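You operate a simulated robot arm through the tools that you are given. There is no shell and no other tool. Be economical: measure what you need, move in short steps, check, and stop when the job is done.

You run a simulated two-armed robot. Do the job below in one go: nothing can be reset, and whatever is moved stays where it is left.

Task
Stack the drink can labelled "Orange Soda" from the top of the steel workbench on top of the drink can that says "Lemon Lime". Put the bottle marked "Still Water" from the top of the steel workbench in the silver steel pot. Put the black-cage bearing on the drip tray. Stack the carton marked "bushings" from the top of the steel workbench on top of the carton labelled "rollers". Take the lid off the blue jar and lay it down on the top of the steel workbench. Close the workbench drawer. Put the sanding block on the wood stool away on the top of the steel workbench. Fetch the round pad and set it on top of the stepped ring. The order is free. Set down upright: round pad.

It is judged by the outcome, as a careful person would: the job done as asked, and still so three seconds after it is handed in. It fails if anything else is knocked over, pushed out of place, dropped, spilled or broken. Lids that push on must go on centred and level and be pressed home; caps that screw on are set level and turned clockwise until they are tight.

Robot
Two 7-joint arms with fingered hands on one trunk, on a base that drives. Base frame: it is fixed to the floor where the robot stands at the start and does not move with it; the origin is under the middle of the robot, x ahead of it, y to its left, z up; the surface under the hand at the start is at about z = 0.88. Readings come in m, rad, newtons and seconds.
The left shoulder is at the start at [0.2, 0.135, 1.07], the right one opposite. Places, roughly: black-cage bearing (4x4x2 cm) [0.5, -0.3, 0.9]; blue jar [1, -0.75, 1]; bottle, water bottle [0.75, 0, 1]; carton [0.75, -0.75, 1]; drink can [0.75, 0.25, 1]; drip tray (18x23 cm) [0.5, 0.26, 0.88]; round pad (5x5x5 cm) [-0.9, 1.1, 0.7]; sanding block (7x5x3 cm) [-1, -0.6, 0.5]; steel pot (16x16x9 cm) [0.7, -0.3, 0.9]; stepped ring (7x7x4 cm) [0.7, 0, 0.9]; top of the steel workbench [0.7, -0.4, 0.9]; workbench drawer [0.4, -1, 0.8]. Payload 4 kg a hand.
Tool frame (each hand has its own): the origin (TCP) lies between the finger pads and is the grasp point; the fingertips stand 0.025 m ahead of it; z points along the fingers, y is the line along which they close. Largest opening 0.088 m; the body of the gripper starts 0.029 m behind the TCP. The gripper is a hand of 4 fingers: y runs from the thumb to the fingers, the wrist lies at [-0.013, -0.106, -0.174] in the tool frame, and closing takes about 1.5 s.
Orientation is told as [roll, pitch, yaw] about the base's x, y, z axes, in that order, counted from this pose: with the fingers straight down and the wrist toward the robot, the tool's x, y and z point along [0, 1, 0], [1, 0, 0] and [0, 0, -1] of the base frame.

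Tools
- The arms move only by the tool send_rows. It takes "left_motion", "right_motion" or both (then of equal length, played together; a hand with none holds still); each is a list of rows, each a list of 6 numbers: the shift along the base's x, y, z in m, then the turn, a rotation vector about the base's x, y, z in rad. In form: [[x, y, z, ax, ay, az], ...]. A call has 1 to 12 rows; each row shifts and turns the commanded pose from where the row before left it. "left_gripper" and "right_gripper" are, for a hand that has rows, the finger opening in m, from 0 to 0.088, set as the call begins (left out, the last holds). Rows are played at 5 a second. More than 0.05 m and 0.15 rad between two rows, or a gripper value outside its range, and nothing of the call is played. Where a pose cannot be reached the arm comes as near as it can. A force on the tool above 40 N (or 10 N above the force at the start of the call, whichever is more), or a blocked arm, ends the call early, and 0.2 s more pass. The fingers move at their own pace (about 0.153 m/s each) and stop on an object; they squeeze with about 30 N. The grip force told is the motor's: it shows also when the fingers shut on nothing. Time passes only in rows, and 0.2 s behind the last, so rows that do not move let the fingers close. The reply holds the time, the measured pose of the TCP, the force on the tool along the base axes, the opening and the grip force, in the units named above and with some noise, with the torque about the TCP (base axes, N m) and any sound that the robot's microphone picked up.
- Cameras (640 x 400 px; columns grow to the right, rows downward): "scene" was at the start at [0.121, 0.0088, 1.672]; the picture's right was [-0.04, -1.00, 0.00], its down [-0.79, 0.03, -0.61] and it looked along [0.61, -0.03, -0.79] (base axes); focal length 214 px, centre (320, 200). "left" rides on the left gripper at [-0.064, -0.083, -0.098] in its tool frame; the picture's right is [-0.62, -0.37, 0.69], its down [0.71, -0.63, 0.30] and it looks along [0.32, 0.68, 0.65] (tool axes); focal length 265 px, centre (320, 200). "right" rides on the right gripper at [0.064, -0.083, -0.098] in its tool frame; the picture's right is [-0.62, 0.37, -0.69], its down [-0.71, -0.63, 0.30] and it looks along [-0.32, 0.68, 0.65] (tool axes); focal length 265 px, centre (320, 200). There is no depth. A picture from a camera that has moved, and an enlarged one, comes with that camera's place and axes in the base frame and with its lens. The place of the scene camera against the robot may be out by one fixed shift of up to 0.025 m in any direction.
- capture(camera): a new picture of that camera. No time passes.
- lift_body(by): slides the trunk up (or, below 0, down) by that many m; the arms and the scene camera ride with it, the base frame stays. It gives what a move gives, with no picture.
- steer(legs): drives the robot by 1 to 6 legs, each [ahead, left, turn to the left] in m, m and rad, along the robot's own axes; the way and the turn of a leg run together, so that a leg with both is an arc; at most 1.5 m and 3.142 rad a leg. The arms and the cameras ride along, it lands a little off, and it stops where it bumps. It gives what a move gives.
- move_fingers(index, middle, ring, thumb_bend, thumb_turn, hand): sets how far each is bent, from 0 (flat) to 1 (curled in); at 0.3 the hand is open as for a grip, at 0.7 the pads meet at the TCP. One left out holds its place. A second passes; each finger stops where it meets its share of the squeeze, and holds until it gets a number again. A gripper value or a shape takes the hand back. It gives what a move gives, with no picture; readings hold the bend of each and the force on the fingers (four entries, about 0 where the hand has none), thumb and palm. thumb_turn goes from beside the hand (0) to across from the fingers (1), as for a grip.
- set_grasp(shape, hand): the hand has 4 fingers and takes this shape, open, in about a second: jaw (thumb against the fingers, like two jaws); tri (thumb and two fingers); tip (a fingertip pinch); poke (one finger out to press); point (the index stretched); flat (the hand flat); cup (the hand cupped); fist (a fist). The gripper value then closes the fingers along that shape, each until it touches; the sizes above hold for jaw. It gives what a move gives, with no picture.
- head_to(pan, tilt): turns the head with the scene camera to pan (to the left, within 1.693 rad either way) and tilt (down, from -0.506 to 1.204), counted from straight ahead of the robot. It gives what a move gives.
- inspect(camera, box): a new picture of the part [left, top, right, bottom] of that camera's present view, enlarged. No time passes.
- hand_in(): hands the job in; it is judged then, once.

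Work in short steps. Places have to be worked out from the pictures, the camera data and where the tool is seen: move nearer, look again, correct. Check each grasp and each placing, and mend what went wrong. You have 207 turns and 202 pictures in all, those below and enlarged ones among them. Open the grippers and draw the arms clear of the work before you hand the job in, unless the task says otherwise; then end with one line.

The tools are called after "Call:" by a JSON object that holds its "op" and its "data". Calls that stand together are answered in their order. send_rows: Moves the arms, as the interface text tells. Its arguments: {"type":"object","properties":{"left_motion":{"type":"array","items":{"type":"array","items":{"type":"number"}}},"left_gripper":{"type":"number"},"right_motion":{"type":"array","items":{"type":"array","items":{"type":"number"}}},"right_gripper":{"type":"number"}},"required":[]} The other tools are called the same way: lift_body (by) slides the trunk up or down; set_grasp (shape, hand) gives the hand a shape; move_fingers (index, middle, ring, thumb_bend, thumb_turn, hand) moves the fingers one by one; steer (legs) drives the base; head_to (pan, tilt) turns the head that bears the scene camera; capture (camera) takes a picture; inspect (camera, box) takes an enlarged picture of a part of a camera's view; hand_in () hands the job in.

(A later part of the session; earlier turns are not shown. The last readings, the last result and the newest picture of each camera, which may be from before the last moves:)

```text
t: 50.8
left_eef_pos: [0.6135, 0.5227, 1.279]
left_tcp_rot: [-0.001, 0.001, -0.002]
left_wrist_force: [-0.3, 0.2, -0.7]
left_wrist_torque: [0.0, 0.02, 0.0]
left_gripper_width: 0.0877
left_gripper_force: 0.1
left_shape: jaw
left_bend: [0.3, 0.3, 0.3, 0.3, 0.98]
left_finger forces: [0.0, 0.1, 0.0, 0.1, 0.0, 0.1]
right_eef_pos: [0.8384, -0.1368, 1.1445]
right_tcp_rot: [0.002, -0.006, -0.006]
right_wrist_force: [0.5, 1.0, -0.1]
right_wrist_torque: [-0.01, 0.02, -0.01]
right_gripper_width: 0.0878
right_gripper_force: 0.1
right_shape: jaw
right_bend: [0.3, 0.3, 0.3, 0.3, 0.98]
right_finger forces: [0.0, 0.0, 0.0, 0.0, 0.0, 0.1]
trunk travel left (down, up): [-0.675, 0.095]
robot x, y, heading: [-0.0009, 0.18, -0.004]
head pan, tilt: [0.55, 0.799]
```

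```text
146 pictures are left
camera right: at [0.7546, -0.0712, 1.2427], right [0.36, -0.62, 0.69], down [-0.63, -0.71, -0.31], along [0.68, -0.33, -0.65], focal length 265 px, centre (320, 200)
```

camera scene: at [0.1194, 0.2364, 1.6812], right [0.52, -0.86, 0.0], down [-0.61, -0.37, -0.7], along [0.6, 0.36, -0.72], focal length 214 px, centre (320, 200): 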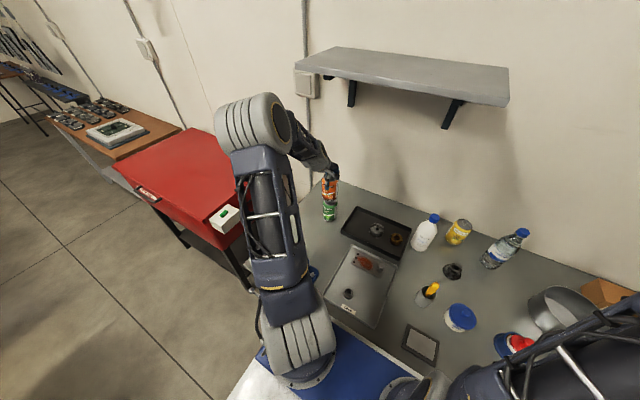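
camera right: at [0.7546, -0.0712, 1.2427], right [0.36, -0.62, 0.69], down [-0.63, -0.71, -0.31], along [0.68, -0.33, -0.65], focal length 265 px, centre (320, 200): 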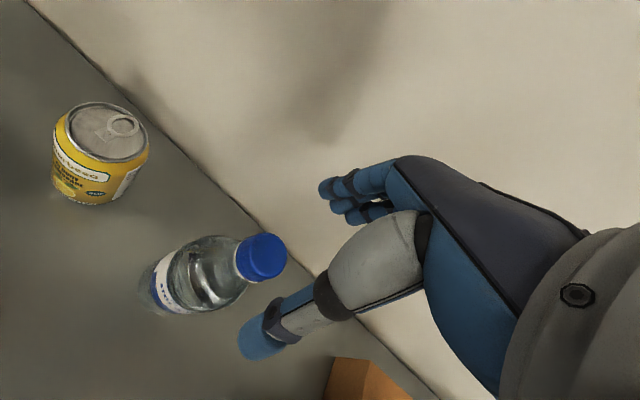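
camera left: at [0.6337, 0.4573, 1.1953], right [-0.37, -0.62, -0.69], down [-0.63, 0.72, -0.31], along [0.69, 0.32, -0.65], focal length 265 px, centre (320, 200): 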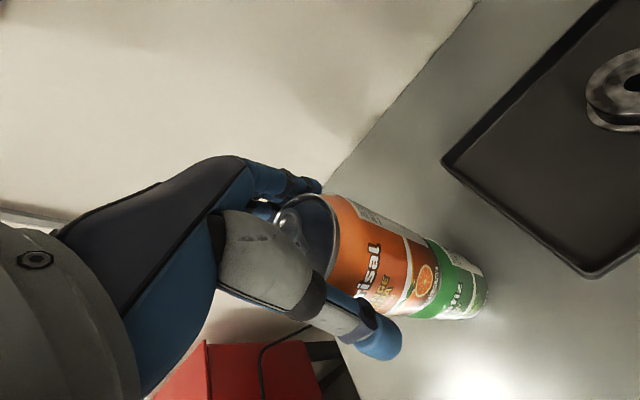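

Cap centre ≈ (0.845, -0.137, 1.082). Descend to 1.065 around the cap.

Call:
{"op": "send_rows", "data": {"right_motion": [[0.007, 0, -0.025, 0, 0, 0], [0, 0, -0.03, 0, 0, 0], [0, 0, -0.024, 0, 0, 0], [0, 0, 0, 0, 0, 0]]}}

Call:
{"op": "capture", "data": {"camera": "right"}}

```text
t: 51.8
left_eef_pos: [0.6133, 0.5224, 1.2805]
left_tcp_rot: [-0.002, 0.001, -0.001]
left_wrist_force: [-1.0, -0.7, -0.4]
left_wrist_torque: [0.0, 0.01, -0.02]
left_gripper_width: 0.0881
left_gripper_force: 0.1
left_shape: jaw
left_bend: [0.3, 0.3, 0.3, 0.3, 0.98]
left_finger forces: [0.0, 0.0, 0.0, 0.0, 0.0, 0.1]
right_eef_pos: [0.8476, -0.1366, 1.0671]
right_tcp_rot: [0.003, -0.003, -0.007]
right_wrist_force: [-0.6, 0.5, -1.4]
right_wrist_torque: [-0.03, -0.02, 0.02]
right_gripper_width: 0.0879
right_gripper_force: 0.1
right_shape: jaw
right_bend: [0.3, 0.3, 0.3, 0.3, 0.98]
right_finger forces: [0.0, 0.0, 0.0, 0.0, 0.0, 0.0]
trunk travel left (down, up): [-0.675, 0.095]
robot x, y, heading: [0.005, 0.1822, -0.006]
head pan, tilt: [0.55, 0.799]
```

```text
145 pictures are left
camera right: at [0.764, -0.0698, 1.1639], right [0.36, -0.62, 0.69], down [-0.63, -0.71, -0.31], along [0.69, -0.33, -0.65], focal length 265 px, centre (320, 200)
```

right: 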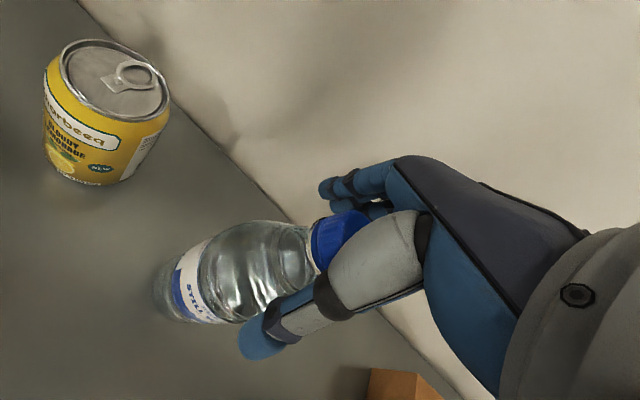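

Cap is between thumb and fingers. Close.

Call:
{"op": "send_rows", "data": {"right_motion": [[0, 0, 0, 0, 0, 0], [0, 0, 0, 0, 0, 0], [0, 0, 0, 0, 0, 0], [0, 0, 0, 0, 0, 0], [0, 0, 0, 0, 0, 0], [0, 0, 0, 0, 0, 0], [0, 0, 0, 0, 0, 0], [0, 0, 0, 0, 0, 0], [0, 0, 0, 0, 0, 0], [0, 0, 0, 0, 0, 0]], "right_gripper": 0.01}}

Call:
{"op": "capture", "data": {"camera": "right"}}

```text
t: 54.0
left_eef_pos: [0.6126, 0.5229, 1.2791]
left_tcp_rot: [-0.001, -0.001, -0.001]
left_wrist_force: [0.1, -0.5, -0.4]
left_wrist_torque: [-0.01, 0.0, -0.02]
left_gripper_width: 0.0878
left_gripper_force: 0.1
left_shape: jaw
left_bend: [0.3, 0.3, 0.3, 0.3, 0.98]
left_finger forces: [0.0, 0.0, 0.1, 0.0, 0.0, 0.0]
right_eef_pos: [0.8472, -0.1357, 1.0679]
right_tcp_rot: [0.001, -0.007, -0.005]
right_wrist_force: [-1.3, 0.2, 10.7]
right_wrist_torque: [-0.04, -0.04, 0.0]
right_gripper_width: 0.0329
right_gripper_force: 30.2
right_shape: jaw
right_bend: [0.74, 0.5, 0.55, 0.73, 1.0]
right_finger forces: [15.7, 10.4, 0.0, 0.1, 27.5, 0.0]
trunk travel left (down, up): [-0.675, 0.095]
robot x, y, heading: [0.0019, 0.1821, -0.002]
head pan, tilt: [0.55, 0.799]
```

```text
144 pictures are left
camera right: at [0.7638, -0.0698, 1.1646], right [0.36, -0.62, 0.69], down [-0.63, -0.71, -0.31], along [0.69, -0.33, -0.65], focal length 265 px, centre (320, 200)
```

right: 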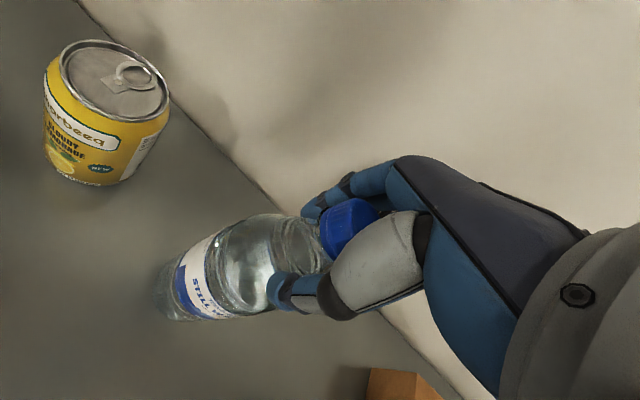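

Gripped at the neck with 30 N. Lift slightly first and check.

Call:
{"op": "send_rows", "data": {"right_motion": [[0, 0, 0.015, 0, 0, 0], [0, 0, 0.03, 0, 0, 0], [0, 0, 0.04, 0, 0, 0], [0, 0, 0.04, 0, 0, 0], [0, 0, 0.02, 0, 0, 0], [0, 0, 0, 0, 0, 0]]}}

Call:
{"op": "head_to", "data": {"pan": -0.2, "tilt": 0.85}}

Call:
{"op": "capture", "data": {"camera": "scene"}}

Call:
{"op": "capture", "data": {"camera": "right"}}

```text
t: 55.4
left_eef_pos: [0.6139, 0.5221, 1.2789]
left_tcp_rot: [-0.002, -0.001, -0.002]
left_wrist_force: [0.2, 0.7, -0.5]
left_wrist_torque: [0.0, -0.01, -0.03]
left_gripper_width: 0.088
left_gripper_force: 0.1
left_shape: jaw
left_bend: [0.3, 0.3, 0.3, 0.3, 0.98]
left_finger forces: [0.0, 0.1, 0.0, 0.1, 0.1, 0.1]
right_eef_pos: [0.8464, -0.1324, 1.2121]
right_tcp_rot: [0.003, -0.004, -0.005]
right_wrist_force: [-0.1, -1.0, -5.4]
right_wrist_torque: [-0.01, -0.03, 0.01]
right_gripper_width: 0.0321
right_gripper_force: 29.9
right_shape: jaw
right_bend: [0.74, 0.5, 0.55, 0.73, 1.0]
right_finger forces: [15.5, 8.2, 0.0, 0.0, 23.1, 0.0]
trunk travel left (down, up): [-0.675, 0.095]
robot x, y, heading: [0.0047, 0.1829, 0.001]
head pan, tilt: [0.55, 0.799]
```

```text
t: 56.5
left_eef_pos: [0.6142, 0.5215, 1.2791]
left_tcp_rot: [-0.002, 0.0, -0.002]
left_wrist_force: [0.2, 1.1, -0.1]
left_wrist_torque: [0.03, 0.0, 0.0]
left_gripper_width: 0.0879
left_gripper_force: 0.1
left_shape: jaw
left_bend: [0.3, 0.3, 0.3, 0.3, 0.98]
left_finger forces: [0.1, 0.0, 0.0, 0.1, 0.0, 0.0]
right_eef_pos: [0.8464, -0.133, 1.211]
right_tcp_rot: [0.003, -0.005, -0.005]
right_wrist_force: [0.9, 0.0, -5.0]
right_wrist_torque: [-0.02, -0.02, -0.02]
right_gripper_width: 0.0325
right_gripper_force: 29.6
right_shape: jaw
right_bend: [0.74, 0.5, 0.55, 0.73, 1.0]
right_finger forces: [15.4, 8.2, 0.0, 0.0, 23.1, 0.0]
trunk travel left (down, up): [-0.675, 0.095]
robot x, y, heading: [0.0023, 0.1822, -0.004]
head pan, tilt: [-0.201, 0.85]
```

```text
143 pictures are left
camera scene: at [0.1271, 0.1786, 1.6772], right [-0.2, -0.98, 0.0], down [-0.74, 0.15, -0.66], along [0.65, -0.13, -0.75], focal length 214 px, centre (320, 200)
```

scene: 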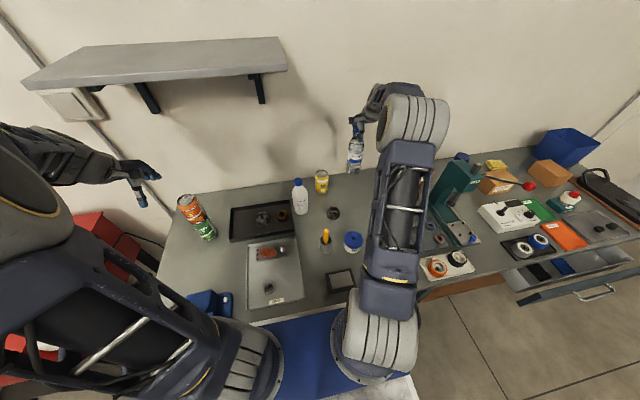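

```text
142 pictures are left
camera right: at [0.7635, -0.0675, 1.3085], right [0.36, -0.62, 0.69], down [-0.63, -0.71, -0.31], along [0.68, -0.33, -0.65], focal length 265 px, centre (320, 200)
```

right: 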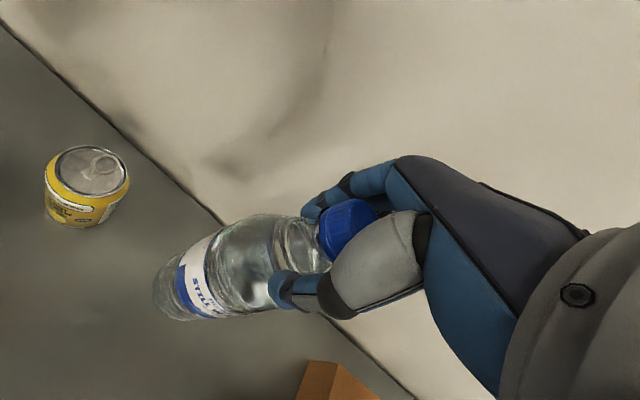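

Bottle is held upright. Move it over the pot (0.696, -0.314) at this height and look.

Call:
{"op": "send_rows", "data": {"right_motion": [[-0.03, -0.036, 0.005, 0, 0, 0], [-0.03, -0.036, 0.005, 0, 0, 0], [-0.03, -0.036, 0, 0, 0, 0], [-0.03, -0.036, 0, 0, 0, 0], [-0.03, -0.036, 0, 0, 0, 0], [0, 0, 0, 0, 0, 0]]}}

Call:
{"op": "capture", "data": {"camera": "right"}}

Call:
{"op": "inspect", "data": {"camera": "scene", "box": [320, 90, 520, 270]}}

```text
t: 57.9
left_eef_pos: [0.6128, 0.5235, 1.2794]
left_tcp_rot: [-0.002, 0.0, -0.004]
left_wrist_force: [0.3, -0.2, -0.1]
left_wrist_torque: [0.02, -0.02, -0.01]
left_gripper_width: 0.0878
left_gripper_force: 0.1
left_shape: jaw
left_bend: [0.3, 0.3, 0.3, 0.3, 0.98]
left_finger forces: [0.0, 0.1, 0.1, 0.0, 0.0, 0.1]
right_eef_pos: [0.6951, -0.3131, 1.2233]
right_tcp_rot: [0.003, -0.005, -0.005]
right_wrist_force: [0.5, 1.4, -5.2]
right_wrist_torque: [0.04, -0.01, 0.01]
right_gripper_width: 0.0319
right_gripper_force: 30.3
right_shape: jaw
right_bend: [0.74, 0.5, 0.55, 0.73, 1.0]
right_finger forces: [16.1, 7.8, 0.0, 0.1, 22.1, 0.0]
trunk travel left (down, up): [-0.675, 0.095]
robot x, y, heading: [0.0063, 0.1823, -0.005]
head pan, tilt: [-0.201, 0.85]
```

```text
141 pictures are left
camera right: at [0.6107, -0.2477, 1.3206], right [0.36, -0.62, 0.69], down [-0.63, -0.71, -0.31], along [0.69, -0.33, -0.65], focal length 265 px, centre (320, 200)
```

right: 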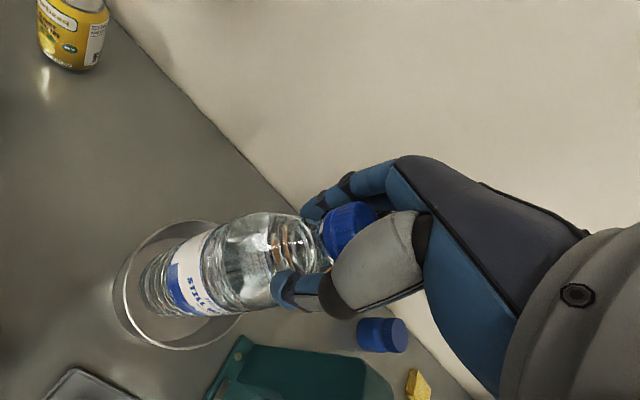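

```text
2.22 times, centred on (420, 180) of scene
camera zoom: at [0.127, 0.1785, 1.6772], right [-0.2, -0.98, 0.0], down [-0.74, 0.15, -0.66], along [0.65, -0.13, -0.75], focal length 477 px, centre (98, 244)
```

zoom: 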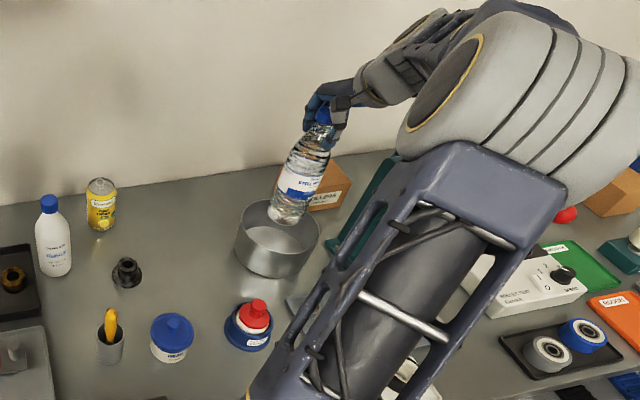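

The bottle is over the pot (centre ≈ (0.702, -0.318)). Nudge and lower.

Call:
{"op": "send_rows", "data": {"right_motion": [[0.006, -0.004, -0.03, 0, 0, 0], [0, 0, -0.04, 0, 0, 0], [0, 0, -0.04, 0, 0, 0], [0, 0, -0.03, 0, 0, 0], [0, 0, 0, 0, 0, 0]]}}

Call:
{"op": "inspect", "data": {"camera": "scene", "box": [320, 90, 520, 270]}}

Call:
{"op": "send_rows", "data": {"right_motion": [[0, 0, -0.005, 0, 0, 0], [0, 0, -0.004, 0, 0, 0], [0, 0, -0.003, 0, 0, 0], [0, 0, 0, 0, 0, 0]]}}

```text
t: 59.1
left_eef_pos: [0.6145, 0.523, 1.2794]
left_tcp_rot: [-0.001, 0.001, -0.002]
left_wrist_force: [-0.2, -0.3, 0.3]
left_wrist_torque: [0.03, 0.01, 0.0]
left_gripper_width: 0.0881
left_gripper_force: 0.1
left_shape: jaw
left_bend: [0.3, 0.3, 0.3, 0.3, 0.98]
left_finger forces: [0.1, 0.0, 0.0, 0.0, 0.0, 0.0]
right_eef_pos: [0.7018, -0.3177, 1.0845]
right_tcp_rot: [0.004, -0.006, -0.005]
right_wrist_force: [0.2, -0.5, -4.6]
right_wrist_torque: [-0.01, -0.01, 0.0]
right_gripper_width: 0.0315
right_gripper_force: 29.8
right_shape: jaw
right_bend: [0.74, 0.5, 0.55, 0.73, 1.0]
right_finger forces: [14.9, 8.9, 0.0, 0.0, 22.1, 0.0]
trunk travel left (down, up): [-0.675, 0.095]
robot x, y, heading: [0.0062, 0.1844, -0.003]
head pan, tilt: [-0.201, 0.85]
```

```text
2.22 times, centred on (420, 180) of scene
camera zoom: at [0.127, 0.1785, 1.6772], right [-0.2, -0.98, 0.0], down [-0.74, 0.15, -0.66], along [0.65, -0.13, -0.75], focal length 477 px, centre (98, 244)
```

zoom: 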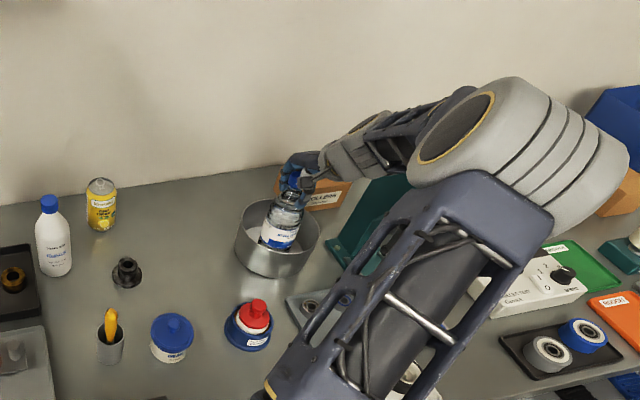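

```text
t: 60.1
left_eef_pos: [0.6142, 0.5227, 1.2795]
left_tcp_rot: [-0.001, -0.002, -0.002]
left_wrist_force: [-0.5, 0.5, -0.1]
left_wrist_torque: [0.0, -0.01, -0.01]
left_gripper_width: 0.0879
left_gripper_force: 0.0
left_shape: jaw
left_bend: [0.3, 0.3, 0.3, 0.3, 0.98]
left_finger forces: [0.0, 0.0, 0.0, 0.0, 0.1, 0.0]
right_eef_pos: [0.7033, -0.3188, 1.074]
right_tcp_rot: [0.002, -0.008, -0.007]
right_wrist_force: [-1.0, 0.5, 5.8]
right_wrist_torque: [-0.03, -0.02, 0.0]
right_gripper_width: 0.0319
right_gripper_force: 30.1
right_shape: jaw
right_bend: [0.74, 0.5, 0.55, 0.73, 1.0]
right_finger forces: [15.9, 10.7, 0.1, 0.0, 26.2, 0.0]
trunk travel left (down, up): [-0.675, 0.095]
robot x, y, heading: [0.0046, 0.1811, -0.009]
head pan, tilt: [-0.201, 0.85]
```

Touching the pot floor (load taken). Release and rise.

Call:
{"op": "send_rows", "data": {"right_motion": [[0, 0, 0, 0, 0, 0], [0, 0, 0, 0, 0, 0], [0, 0, 0, 0, 0, 0], [0, 0, 0, 0, 0, 0]], "right_gripper": 0.088}}

Call:
{"op": "send_rows", "data": {"right_motion": [[0, 0, 0.03, 0, 0, 0], [0, 0, 0.04, 0, 0, 0], [0, 0, 0.045, 0, 0, 0], [0, 0, 0.045, 0, 0, 0], [-0.03, 0, 0.03, 0, 0, 0], [-0.045, 0, 0, 0, 0, 0]]}}

Call:
{"op": "capture", "data": {"camera": "right"}}

Call:
{"op": "capture", "data": {"camera": "scene"}}

```text
t: 61.1
left_eef_pos: [0.6141, 0.5228, 1.2786]
left_tcp_rot: [-0.002, 0.001, -0.001]
left_wrist_force: [-0.7, 0.5, -0.3]
left_wrist_torque: [-0.01, -0.02, -0.03]
left_gripper_width: 0.0877
left_gripper_force: 0.1
left_shape: jaw
left_bend: [0.3, 0.3, 0.3, 0.3, 0.98]
left_finger forces: [0.0, 0.1, 0.0, 0.0, 0.1, 0.0]
right_eef_pos: [0.7025, -0.3174, 1.0723]
right_tcp_rot: [0.003, -0.006, -0.006]
right_wrist_force: [-0.5, 0.1, 0.3]
right_wrist_torque: [0.03, 0.0, 0.02]
right_gripper_width: 0.0878
right_gripper_force: 0.2
right_shape: jaw
right_bend: [0.3, 0.3, 0.3, 0.3, 0.98]
right_finger forces: [0.0, 0.0, 0.0, 0.0, 0.4, 0.0]
trunk travel left (down, up): [-0.675, 0.095]
robot x, y, heading: [0.0012, 0.1827, -0.007]
head pan, tilt: [-0.201, 0.85]
```

```text
t: 62.5
left_eef_pos: [0.6132, 0.5232, 1.2795]
left_tcp_rot: [-0.002, 0.001, -0.002]
left_wrist_force: [0.4, -0.1, 0.2]
left_wrist_torque: [-0.03, 0.03, 0.0]
left_gripper_width: 0.0879
left_gripper_force: 0.0
left_shape: jaw
left_bend: [0.3, 0.3, 0.3, 0.3, 0.98]
left_finger forces: [0.1, 0.0, 0.1, 0.1, 0.0, 0.0]
right_eef_pos: [0.6249, -0.3166, 1.2634]
right_tcp_rot: [0.003, -0.002, -0.006]
right_wrist_force: [-0.1, 0.4, 0.3]
right_wrist_torque: [0.0, 0.0, -0.03]
right_gripper_width: 0.0882
right_gripper_force: 0.1
right_shape: jaw
right_bend: [0.3, 0.3, 0.3, 0.3, 0.98]
right_finger forces: [0.0, 0.1, 0.0, 0.0, 0.1, 0.0]
trunk travel left (down, up): [-0.675, 0.095]
robot x, y, heading: [0.0049, 0.179, -0.007]
head pan, tilt: [-0.201, 0.85]
```

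```text
138 pictures are left
camera right: at [0.5416, -0.2511, 1.361], right [0.36, -0.62, 0.69], down [-0.63, -0.71, -0.31], along [0.68, -0.33, -0.65], focal length 265 px, centre (320, 200)
```

right: 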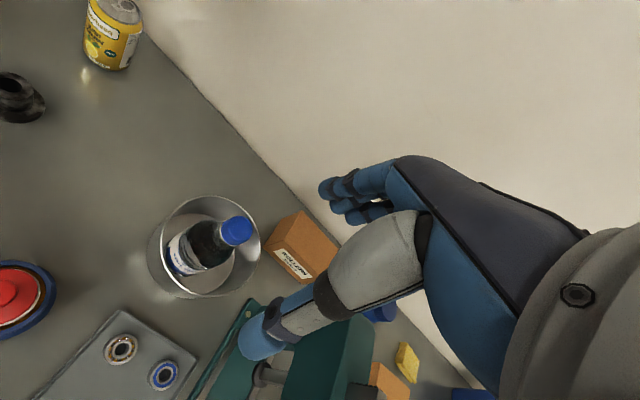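

```text
137 pictures are left
camera scene: at [0.1274, 0.1786, 1.6772], right [-0.2, -0.98, 0.0], down [-0.74, 0.15, -0.66], along [0.65, -0.13, -0.75], focal length 214 px, centre (320, 200)
```

scene: 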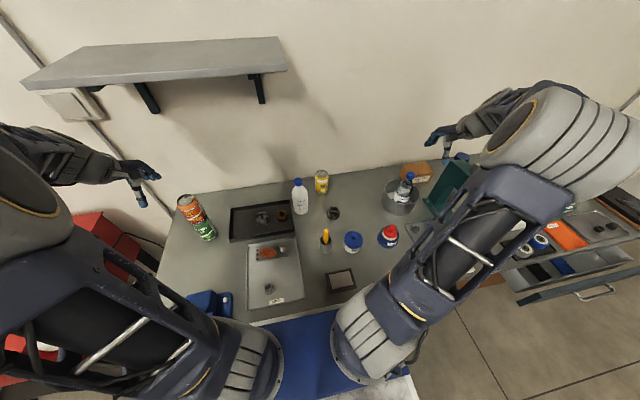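

Bottle stands in the pot. Now look to the right at the drawer and cartons with the arms held back.

Call:
{"op": "send_rows", "data": {"right_motion": [[-0.03, 0.02, 0.02, 0, 0, 0], [-0.03, 0.03, 0.02, 0, 0, 0], [0, 0.045, 0.02, 0, 0, 0], [0, 0.045, 0, 0, 0, 0]], "left_motion": [[-0.03, -0.02, 0, 0, 0, 0], [-0.02, -0.04, 0, 0, 0, 0], [0, -0.045, 0, 0, 0, 0], [0, -0.045, 0, 0, 0, 0]]}}

Call:
{"op": "steer", "data": {"legs": [[-0.15, 0, 0.006], [0, -0.5, 0]]}}

Call:
{"op": "head_to", "data": {"pan": -0.7, "tilt": 0.85}}

Call:
{"op": "capture", "data": {"camera": "scene"}}

```text
t: 63.5
left_eef_pos: [0.5631, 0.3712, 1.277]
left_tcp_rot: [-0.002, -0.002, -0.002]
left_wrist_force: [0.2, 0.0, -0.3]
left_wrist_torque: [-0.01, 0.01, -0.02]
left_gripper_width: 0.0879
left_gripper_force: 0.0
left_shape: jaw
left_bend: [0.3, 0.3, 0.3, 0.3, 0.98]
left_finger forces: [0.0, 0.0, 0.0, 0.0, 0.1, 0.0]
right_eef_pos: [0.5653, -0.1778, 1.3222]
right_tcp_rot: [0.003, -0.006, -0.008]
right_wrist_force: [0.0, 1.2, 0.7]
right_wrist_torque: [-0.01, -0.01, 0.01]
right_gripper_width: 0.0881
right_gripper_force: 0.0
right_shape: jaw
right_bend: [0.3, 0.3, 0.3, 0.3, 0.98]
right_finger forces: [0.0, 0.0, 0.0, 0.0, 0.0, 0.0]
trunk travel left (down, up): [-0.675, 0.095]
robot x, y, heading: [0.0056, 0.1803, -0.007]
head pan, tilt: [-0.201, 0.85]
```

```text
t: 67.4
left_eef_pos: [0.4112, -0.1258, 1.2764]
left_tcp_rot: [-0.002, 0.001, 0.003]
left_wrist_force: [1.6, 0.0, -0.3]
left_wrist_torque: [0.04, 0.03, 0.01]
left_gripper_width: 0.088
left_gripper_force: 0.1
left_shape: jaw
left_bend: [0.3, 0.3, 0.3, 0.3, 0.98]
left_finger forces: [0.1, 0.0, 0.0, 0.0, 0.1, 0.1]
right_eef_pos: [0.4175, -0.6744, 1.3219]
right_tcp_rot: [0.003, -0.005, 0.0]
right_wrist_force: [-0.2, 0.5, 0.2]
right_wrist_torque: [0.03, -0.01, 0.01]
right_gripper_width: 0.0877
right_gripper_force: 0.1
right_shape: jaw
right_bend: [0.3, 0.3, 0.3, 0.3, 0.98]
right_finger forces: [0.0, 0.1, 0.0, 0.0, 0.0, 0.1]
trunk travel left (down, up): [-0.675, 0.095]
robot x, y, heading: [-0.1488, -0.3168, 0.004]
head pan, tilt: [-0.201, 0.85]
```

```text
t: 68.3
left_eef_pos: [0.4106, -0.1269, 1.2768]
left_tcp_rot: [-0.002, 0.0, 0.002]
left_wrist_force: [-0.1, -0.3, -0.4]
left_wrist_torque: [-0.02, 0.01, -0.03]
left_gripper_width: 0.0882
left_gripper_force: 0.0
left_shape: jaw
left_bend: [0.3, 0.3, 0.3, 0.3, 0.98]
left_finger forces: [0.0, 0.0, 0.0, 0.0, 0.0, 0.0]
right_eef_pos: [0.4177, -0.6763, 1.322]
right_tcp_rot: [0.003, -0.005, 0.001]
right_wrist_force: [-0.1, 0.9, 0.0]
right_wrist_torque: [0.0, -0.03, 0.0]
right_gripper_width: 0.0878
right_gripper_force: 0.0
right_shape: jaw
right_bend: [0.3, 0.3, 0.3, 0.3, 0.98]
right_finger forces: [0.0, 0.0, 0.0, 0.0, 0.1, 0.0]
trunk travel left (down, up): [-0.675, 0.095]
robot x, y, heading: [-0.1503, -0.3229, 0.005]
head pan, tilt: [-0.7, 0.85]
```

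```text
136 pictures are left
camera scene: at [-0.0406, -0.3568, 1.6772], right [-0.64, -0.77, 0.0], down [-0.58, 0.48, -0.66], along [0.51, -0.42, -0.75], focal length 214 px, centre (320, 200)
```

scene: 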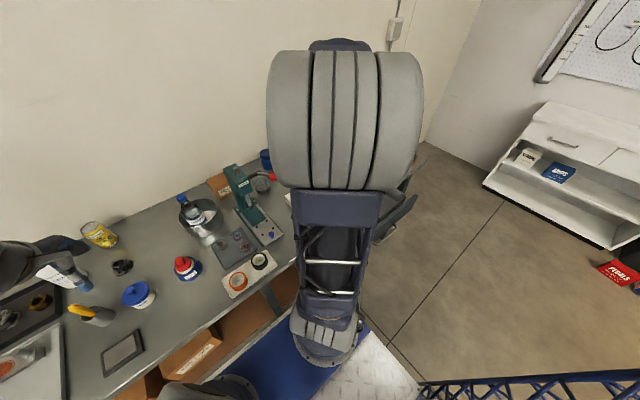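

The right arm blocks the view; use the right hand camera and a less-panned scene view.

Call:
{"op": "capture", "data": {"camera": "right"}}

Call:
{"op": "head_to", "data": {"pan": -0.1, "tilt": 1.1}}

Call:
{"op": "capture", "data": {"camera": "scene"}}

```text
135 pictures are left
camera right: at [0.3331, -0.6104, 1.4195], right [0.37, -0.62, 0.69], down [-0.63, -0.71, -0.31], along [0.69, -0.32, -0.65], focal length 265 px, centre (320, 200)
```

right: 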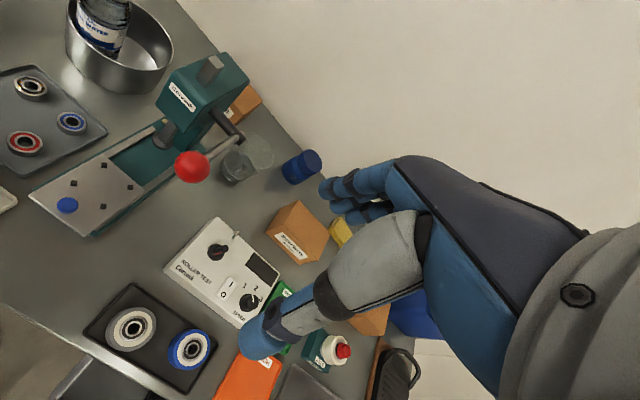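

```text
t: 69.3
left_eef_pos: [0.4121, -0.1263, 1.2777]
left_tcp_rot: [-0.002, 0.002, 0.002]
left_wrist_force: [0.2, -0.4, 0.3]
left_wrist_torque: [0.01, 0.04, 0.05]
left_gripper_width: 0.0881
left_gripper_force: 0.0
left_shape: jaw
left_bend: [0.3, 0.3, 0.3, 0.3, 0.98]
left_finger forces: [0.0, 0.1, 0.0, 0.0, 0.0, 0.0]
right_eef_pos: [0.4162, -0.6755, 1.3231]
right_tcp_rot: [0.004, -0.007, 0.0]
right_wrist_force: [0.3, -0.3, 0.5]
right_wrist_torque: [0.0, -0.02, -0.03]
right_gripper_width: 0.0878
right_gripper_force: 0.1
right_shape: jaw
right_bend: [0.3, 0.3, 0.3, 0.3, 0.98]
right_finger forces: [0.1, 0.0, 0.0, 0.1, 0.1, 0.0]
trunk travel left (down, up): [-0.675, 0.095]
robot x, y, heading: [-0.1441, -0.3201, 0.006]
head pan, tilt: [-0.099, 1.1]
```

```text
134 pictures are left
camera scene: at [-0.0377, -0.3128, 1.6595], right [-0.1, -1.0, 0.0], down [-0.89, 0.09, -0.45], along [0.45, -0.04, -0.89], focal length 214 px, centre (320, 200)
```

scene: 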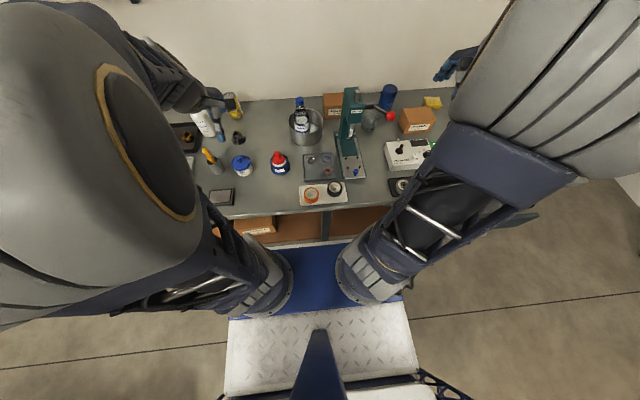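

I check what is behind and to the right before backing up (the stool is near (-1, -0.6)).

Call:
{"op": "head_to", "data": {"pan": -1.69, "tilt": 0.7}}

Call:
{"op": "capture", "data": {"camera": "scene"}}

Call:
{"op": "head_to", "data": {"pan": 1.69, "tilt": 0.7}}

Call:
{"op": "capture", "data": {"camera": "scene"}}

```text
t: 71.0
left_eef_pos: [0.4122, -0.1261, 1.2767]
left_tcp_rot: [-0.002, -0.001, 0.002]
left_wrist_force: [-0.1, -0.6, 0.5]
left_wrist_torque: [0.0, 0.05, -0.03]
left_gripper_width: 0.0879
left_gripper_force: 0.0
left_shape: jaw
left_bend: [0.3, 0.3, 0.3, 0.3, 0.98]
left_finger forces: [0.0, 0.0, 0.1, 0.0, 0.0, 0.0]
right_eef_pos: [0.417, -0.6748, 1.3222]
right_tcp_rot: [0.003, -0.005, 0.001]
right_wrist_force: [-0.3, 0.5, 1.1]
right_wrist_torque: [0.0, 0.01, 0.01]
right_gripper_width: 0.0879
right_gripper_force: 0.1
right_shape: jaw
right_bend: [0.3, 0.3, 0.3, 0.3, 0.98]
right_finger forces: [0.0, 0.0, 0.0, 0.1, 0.0, 0.1]
trunk travel left (down, up): [-0.675, 0.095]
robot x, y, heading: [-0.1484, -0.3192, 0.004]
head pan, tilt: [-1.689, 0.7]
```

```text
133 pictures are left
camera scene: at [-0.1104, -0.391, 1.6895], right [-0.99, 0.12, 0.0], down [0.07, 0.64, -0.76], along [-0.09, -0.76, -0.64], focal length 214 px, centre (320, 200)
```

scene: 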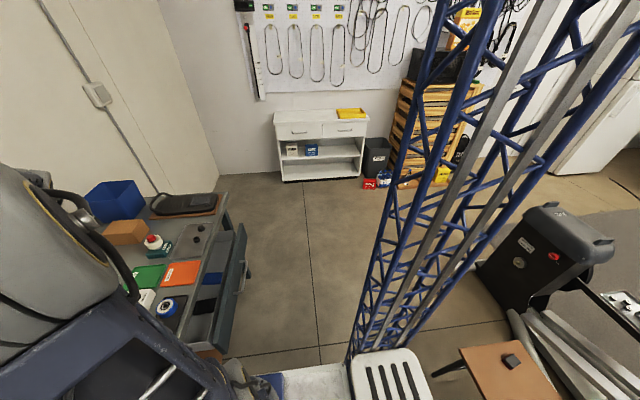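

```text
t: 73.9
left_eef_pos: [0.411, -0.1258, 1.2778]
left_tcp_rot: [-0.002, 0.002, 0.003]
left_wrist_force: [-0.3, 0.1, -0.2]
left_wrist_torque: [0.0, 0.03, -0.05]
left_gripper_width: 0.0877
left_gripper_force: 0.0
left_shape: jaw
left_bend: [0.3, 0.3, 0.3, 0.3, 0.98]
left_finger forces: [0.0, 0.0, 0.0, 0.0, 0.1, 0.0]
right_eef_pos: [0.417, -0.6746, 1.3229]
right_tcp_rot: [0.002, -0.004, 0.0]
right_wrist_force: [0.4, 0.7, -0.2]
right_wrist_torque: [-0.01, 0.04, 0.02]
right_gripper_width: 0.0877
right_gripper_force: 0.0
right_shape: jaw
right_bend: [0.3, 0.3, 0.3, 0.3, 0.98]
right_finger forces: [0.0, 0.0, 0.1, 0.0, 0.1, 0.0]
trunk travel left (down, up): [-0.675, 0.095]
robot x, y, heading: [-0.1493, -0.3173, 0.008]
head pan, tilt: [1.689, 0.7]
```

```text
132 pictures are left
camera scene: at [-0.1108, -0.2223, 1.6895], right [0.99, 0.12, 0.0], down [0.08, -0.64, -0.76], along [-0.09, 0.76, -0.64], focal length 214 px, centre (320, 200)
```

scene: 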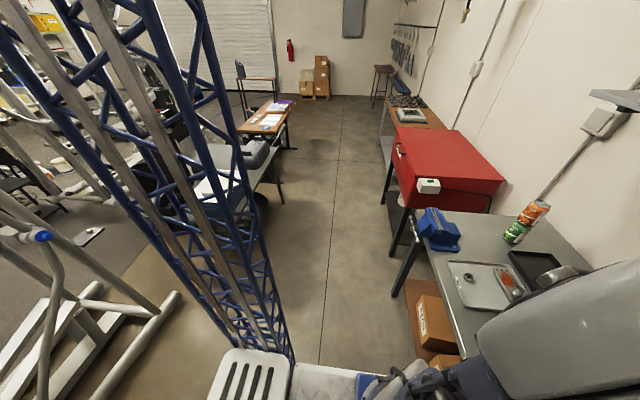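

I can see the drawer: front panel x≈0.2, y -0.66…-1.26, handle near (0.175, -0.97, 0.78), and the sanding block at about (-1.01, -0.56). I back off a little, shift right, and turn right to face the drawer.

Call:
{"op": "steer", "data": {"legs": [[-0.12, -0.1, 0], [0, 0, -0.4]]}}

Call:
{"op": "head_to", "data": {"pan": -0.35, "tilt": 1.0}}

Call:
{"op": "capture", "data": {"camera": "scene"}}

Call:
{"op": "capture", "data": {"camera": "right"}}

```text
t: 76.4
left_eef_pos: [0.3233, -0.4552, 1.2761]
left_tcp_rot: [-0.002, -0.001, -0.386]
left_wrist_force: [0.5, 1.2, -0.4]
left_wrist_torque: [0.01, 0.0, 0.0]
left_gripper_width: 0.0881
left_gripper_force: 0.0
left_shape: jaw
left_bend: [0.3, 0.3, 0.3, 0.3, 0.98]
left_finger forces: [0.0, 0.0, 0.0, 0.0, 0.0, 0.0]
right_eef_pos: [0.1183, -0.9634, 1.3215]
right_tcp_rot: [0.002, -0.005, -0.389]
right_wrist_force: [-0.1, -0.3, -0.6]
right_wrist_torque: [0.02, 0.02, -0.04]
right_gripper_width: 0.088
right_gripper_force: 0.0
right_shape: jaw
right_bend: [0.3, 0.3, 0.3, 0.3, 0.98]
right_finger forces: [0.0, 0.0, 0.0, 0.0, 0.0, 0.0]
trunk travel left (down, up): [-0.675, 0.095]
robot x, y, heading: [-0.2694, -0.4175, -0.389]
head pan, tilt: [1.689, 0.7]
```

```text
t: 78.4
left_eef_pos: [0.3215, -0.4545, 1.276]
left_tcp_rot: [-0.001, -0.001, -0.385]
left_wrist_force: [-0.9, -0.1, 0.8]
left_wrist_torque: [0.03, -0.01, 0.0]
left_gripper_width: 0.0881
left_gripper_force: 0.0
left_shape: jaw
left_bend: [0.3, 0.3, 0.3, 0.3, 0.98]
left_finger forces: [0.1, 0.0, 0.0, 0.0, 0.0, 0.1]
right_eef_pos: [0.1185, -0.9645, 1.3221]
right_tcp_rot: [0.003, -0.005, -0.39]
right_wrist_force: [-0.4, -0.7, 0.4]
right_wrist_torque: [0.0, 0.0, 0.01]
right_gripper_width: 0.0877
right_gripper_force: 0.0
right_shape: jaw
right_bend: [0.3, 0.3, 0.3, 0.3, 0.98]
right_finger forces: [0.0, 0.0, 0.0, 0.1, 0.1, 0.0]
trunk travel left (down, up): [-0.675, 0.095]
robot x, y, heading: [-0.2654, -0.4204, -0.391]
head pan, tilt: [-0.351, 1.0]
```

```text
131 pictures are left
camera scene: at [-0.1739, -0.4772, 1.6661], right [-0.67, -0.74, 0.0], down [-0.62, 0.57, -0.54], along [0.4, -0.36, -0.84], focal length 214 px, centre (320, 200)
```

scene: 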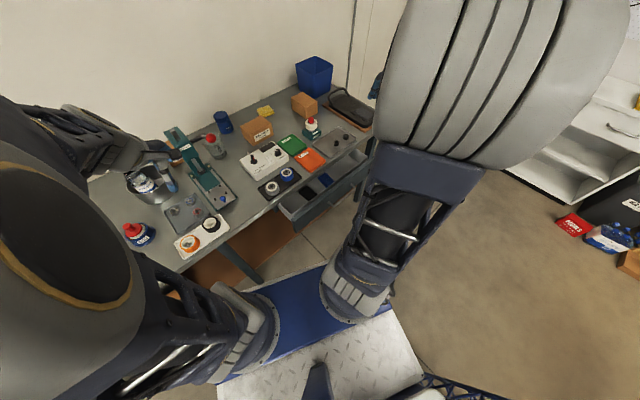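

```text
130 pictures are left
camera right: at [0.0653, -0.872, 1.4195], right [0.1, -0.71, 0.69], down [-0.85, -0.42, -0.31], along [0.51, -0.56, -0.65], focal length 265 px, centre (320, 200)
```

right: 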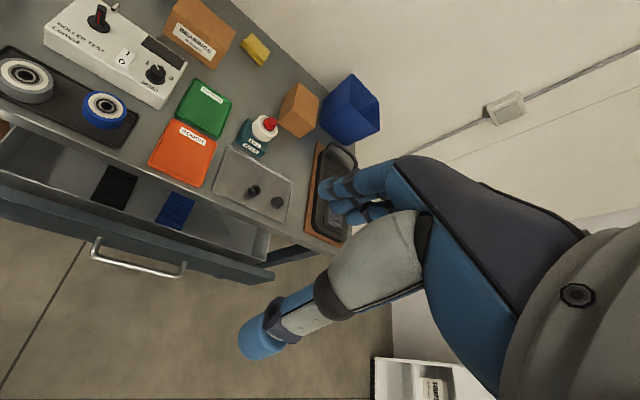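

Zoom on the labels of the cartons here.

Call:
{"op": "inspect", "data": {"camera": "right", "box": [140, 0, 300, 100]}}

Call:
{"op": "inspect", "data": {"camera": "scene", "box": [160, 50, 380, 210]}}

```text
4.00 times, centred on (220, 50) of right
camera zoom: at [0.0653, -0.872, 1.4195], right [0.1, -0.71, 0.69], down [-0.85, -0.42, -0.31], along [0.51, -0.56, -0.65], focal length 1062 px, centre (720, 800)
```

zoom: 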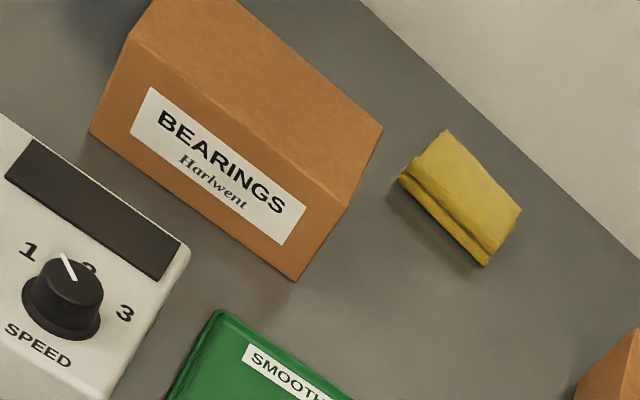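

```text
2.50 times, centred on (270, 130) of scene
camera zoom: at [-0.1739, -0.4772, 1.6661], right [-0.67, -0.74, 0.0], down [-0.62, 0.57, -0.54], along [0.4, -0.36, -0.84], focal length 536 px, centre (445, 375)
```

zoom: 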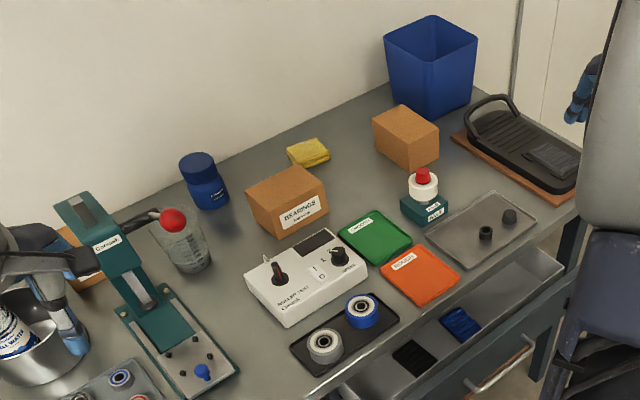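

The third carton (right, unlabelled from here) must be "bushings"; I'll verify later. First close the drawer: fist with the right hand, lower in front of the handle.

Call:
{"op": "set_grasp", "data": {"hand": "right", "shape": "fist"}}

Call:
{"op": "send_rows", "data": {"right_motion": [[-0.025, 0, -0.035, 0, 0, 0.13], [-0.025, 0, -0.035, 0, 0, 0.13], [-0.02, 0, -0.035, 0, 0, 0.13], [0, 0, -0.045, 0, 0, 0], [0, 0, -0.045, 0, 0, 0], [0, 0, -0.045, 0, 0, 0], [0, 0, -0.045, 0, 0, 0], [0, 0, -0.045, 0, 0, 0], [0, 0, -0.045, 0, 0, 0], [0, 0, -0.045, 0, 0, 0], [0, 0, 0, 0, 0, 0]]}}

Call:
{"op": "capture", "data": {"camera": "right"}}

Call:
{"op": "capture", "data": {"camera": "scene"}}

```text
t: 79.3
left_eef_pos: [0.3214, -0.4547, 1.2761]
left_tcp_rot: [-0.002, -0.001, -0.386]
left_wrist_force: [0.5, 0.9, -0.2]
left_wrist_torque: [-0.04, -0.01, -0.01]
left_gripper_width: 0.0879
left_gripper_force: 0.0
left_shape: jaw
left_bend: [0.3, 0.3, 0.3, 0.3, 0.98]
left_finger forces: [0.0, 0.1, 0.1, 0.0, 0.0, 0.0]
right_eef_pos: [0.1176, -0.9643, 1.3218]
right_tcp_rot: [0.003, -0.005, -0.39]
right_wrist_force: [0.7, -0.9, -0.2]
right_wrist_torque: [-0.01, -0.02, -0.03]
right_gripper_width: 0.0
right_gripper_force: 0.1
right_shape: fist
right_bend: [1.0, 1.0, 1.0, 0.86, 0.85]
right_finger forces: [0.0, 0.0, 0.0, 0.1, 0.0, 0.0]
trunk travel left (down, up): [-0.675, 0.095]
robot x, y, heading: [-0.2693, -0.4233, -0.387]
head pan, tilt: [-0.351, 1.0]
```

```text
t: 81.7
left_eef_pos: [0.3227, -0.4532, 1.2771]
left_tcp_rot: [-0.002, -0.001, -0.385]
left_wrist_force: [-0.3, 0.1, -0.3]
left_wrist_torque: [0.01, 0.02, 0.0]
left_gripper_width: 0.0879
left_gripper_force: 0.1
left_shape: jaw
left_bend: [0.3, 0.3, 0.3, 0.3, 0.98]
left_finger forces: [0.1, 0.1, 0.0, 0.0, 0.0, 0.1]
right_eef_pos: [0.048, -0.9623, 0.902]
right_tcp_rot: [0.001, -0.005, 0.001]
right_wrist_force: [0.8, -0.5, 1.0]
right_wrist_torque: [0.01, -0.01, -0.03]
right_gripper_width: 0.0003
right_gripper_force: 0.1
right_shape: fist
right_bend: [1.0, 1.0, 1.0, 0.86, 0.85]
right_finger forces: [0.1, 0.0, 0.0, 0.0, 0.0, 0.0]
trunk travel left (down, up): [-0.675, 0.095]
robot x, y, heading: [-0.2657, -0.4197, -0.387]
head pan, tilt: [-0.351, 1.0]
```

```text
127 pictures are left
camera right: at [-0.0355, -0.8977, 0.9986], right [0.36, -0.62, 0.69], down [-0.63, -0.71, -0.31], along [0.69, -0.32, -0.65], focal length 265 px, centre (320, 200)
```

right: 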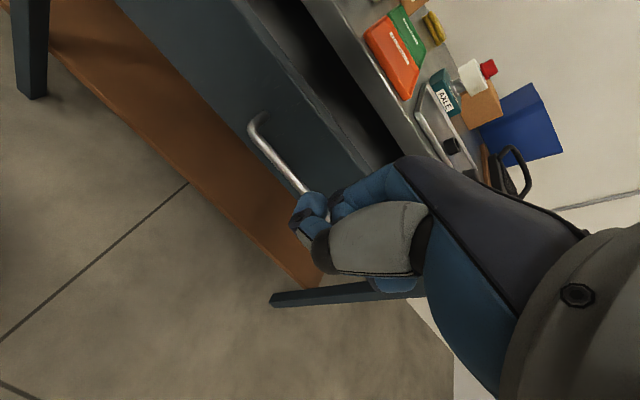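

```text
126 pictures are left
camera scene: at [-0.1739, -0.4772, 1.6661], right [-0.67, -0.74, 0.0], down [-0.62, 0.57, -0.54], along [0.4, -0.36, -0.84], focal length 214 px, centre (320, 200)
```

scene: 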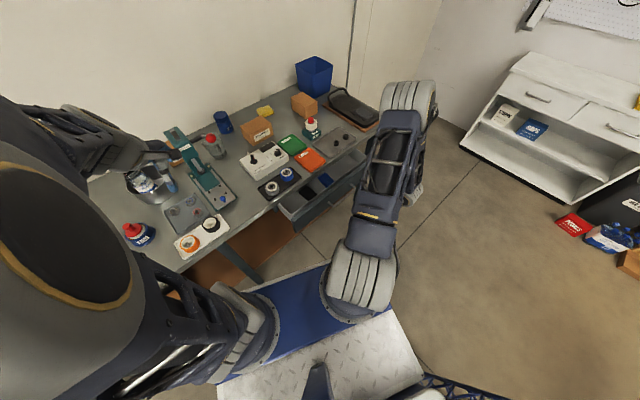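

Lower to TCP z ≈ 0.77 in front of the handle, then push forward in x.

Call:
{"op": "send_rows", "data": {"right_motion": [[0, 0, -0.045, 0, 0, 0], [0, 0, -0.045, 0, 0, 0], [0, 0, -0.04, 0, 0, 0], [0.03, 0, 0, 0, 0, 0], [0.03, 0, 0, 0, 0, 0], [0.02, 0, 0, 0, 0, 0], [0, 0, 0, 0, 0, 0]]}}

Call:
{"op": "capture", "data": {"camera": "right"}}

```text
t: 83.3
left_eef_pos: [0.3214, -0.4535, 1.2769]
left_tcp_rot: [-0.002, -0.001, -0.385]
left_wrist_force: [-0.6, -0.3, 0.1]
left_wrist_torque: [0.0, 0.01, 0.03]
left_gripper_width: 0.0879
left_gripper_force: 0.0
left_shape: jaw
left_bend: [0.3, 0.3, 0.3, 0.3, 0.98]
left_finger forces: [0.1, 0.1, 0.0, 0.0, 0.0, 0.0]
right_eef_pos: [0.1307, -0.965, 0.7723]
right_tcp_rot: [0.002, -0.007, -0.001]
right_wrist_force: [0.2, -0.8, -0.4]
right_wrist_torque: [0.01, 0.03, -0.02]
right_gripper_width: 0.0
right_gripper_force: 0.0
right_shape: fist
right_bend: [1.0, 1.0, 1.0, 0.86, 0.85]
right_finger forces: [0.0, 0.1, 0.0, 0.0, 0.0, 0.0]
trunk travel left (down, up): [-0.675, 0.095]
robot x, y, heading: [-0.2641, -0.4226, -0.386]
head pan, tilt: [-0.351, 1.0]
```

```text
125 pictures are left
camera right: at [0.0457, -0.8997, 0.8694], right [0.37, -0.62, 0.69], down [-0.63, -0.71, -0.31], along [0.69, -0.32, -0.65], focal length 265 px, centre (320, 200)
```

right: 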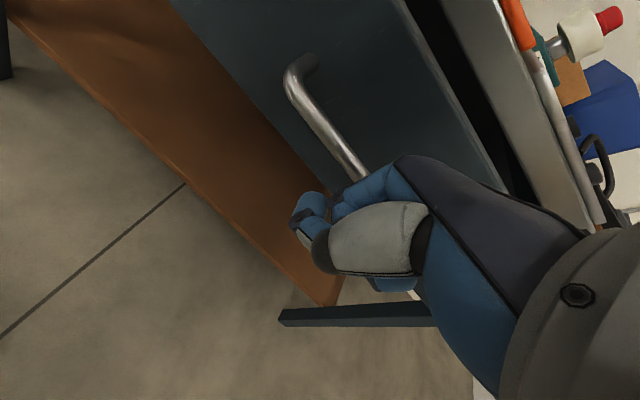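

Not touching yet. Keep pushing forward.

Call:
{"op": "send_rows", "data": {"right_motion": [[0.02, 0, 0, 0, 0, 0], [0.02, 0, 0, 0, 0, 0], [0.02, 0, 0, 0, 0, 0], [0.02, 0, 0, 0, 0, 0], [0.02, 0, 0, 0, 0, 0], [0, 0, 0, 0, 0, 0]]}}

Call:
{"op": "capture", "data": {"camera": "right"}}

```text
t: 84.7
left_eef_pos: [0.3216, -0.4543, 1.2766]
left_tcp_rot: [-0.002, 0.0, -0.386]
left_wrist_force: [0.1, -0.2, -0.1]
left_wrist_torque: [-0.02, -0.01, 0.01]
left_gripper_width: 0.0882
left_gripper_force: 0.0
left_shape: jaw
left_bend: [0.3, 0.3, 0.3, 0.3, 0.98]
left_finger forces: [0.1, 0.0, 0.1, 0.0, 0.0, 0.0]
right_eef_pos: [0.23, -0.9626, 0.7726]
right_tcp_rot: [0.004, -0.006, 0.0]
right_wrist_force: [-1.1, -1.1, 0.6]
right_wrist_torque: [0.0, 0.0, -0.01]
right_gripper_width: 0.0001
right_gripper_force: 0.0
right_shape: fist
right_bend: [1.0, 1.0, 1.0, 0.86, 0.85]
right_finger forces: [0.0, 0.1, 0.1, 0.0, 0.1, 0.0]
trunk travel left (down, up): [-0.675, 0.095]
robot x, y, heading: [-0.2658, -0.4203, -0.385]
head pan, tilt: [-0.351, 1.0]
```

```text
124 pictures are left
camera right: at [0.1455, -0.8991, 0.8696], right [0.37, -0.62, 0.69], down [-0.63, -0.71, -0.31], along [0.69, -0.32, -0.65], focal length 265 px, centre (320, 200)
```

right: 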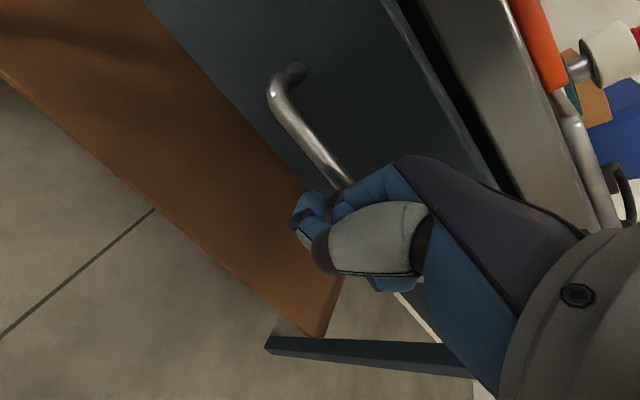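

The drawer is moving in. Continue until it stops.

Call:
{"op": "send_rows", "data": {"right_motion": [[0.02, 0, 0, 0, 0, 0], [0.02, 0, 0, 0, 0, 0], [0.02, 0, 0, 0, 0, 0], [0.015, 0, 0, 0, 0, 0], [0.015, 0, 0, 0, 0, 0], [0.01, 0, 0, 0, 0, 0]]}}

Call:
{"op": "capture", "data": {"camera": "right"}}

Call:
{"op": "capture", "data": {"camera": "scene"}}

```text
t: 85.8
left_eef_pos: [0.3204, -0.4542, 1.2776]
left_tcp_rot: [-0.001, -0.002, -0.388]
left_wrist_force: [-0.5, 0.0, 0.5]
left_wrist_torque: [-0.02, -0.01, -0.02]
left_gripper_width: 0.0876
left_gripper_force: 0.0
left_shape: jaw
left_bend: [0.3, 0.3, 0.3, 0.3, 0.98]
left_finger forces: [0.0, 0.0, 0.0, 0.0, 0.0, 0.0]
right_eef_pos: [0.2966, -0.9651, 0.7699]
right_tcp_rot: [0.003, 0.015, -0.004]
right_wrist_force: [-20.1, 2.2, 10.7]
right_wrist_torque: [-0.06, -0.51, -0.02]
right_gripper_width: 0.0804
right_gripper_force: 0.0
right_shape: fist
right_bend: [1.0, 1.0, 1.0, 0.86, 0.85]
right_finger forces: [8.7, 13.0, 0.2, 0.1, 0.0, 0.0]
trunk travel left (down, up): [-0.675, 0.095]
robot x, y, heading: [-0.2671, -0.4225, -0.392]
head pan, tilt: [-0.351, 1.0]
stopped in row 5 (right hand): the force on the tool passed its limit at 56 N (the readings are from after the stop); the commanded pose is now the measured one
```

```text
123 pictures are left
camera right: at [0.2143, -0.8998, 0.8681], right [0.37, -0.62, 0.69], down [-0.64, -0.71, -0.3], along [0.67, -0.33, -0.66], focal length 265 px, centre (320, 200)
```

right: 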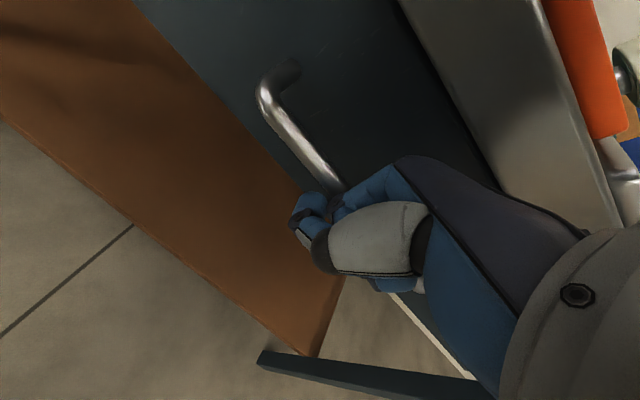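

```text
122 pictures are left
camera scene: at [-0.1756, -0.4768, 1.6664], right [-0.67, -0.74, 0.0], down [-0.62, 0.57, -0.54], along [0.4, -0.36, -0.84], focal length 214 px, centre (320, 200)
```

scene: 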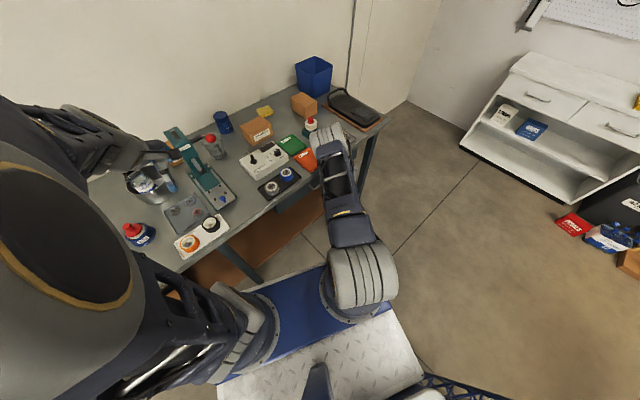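

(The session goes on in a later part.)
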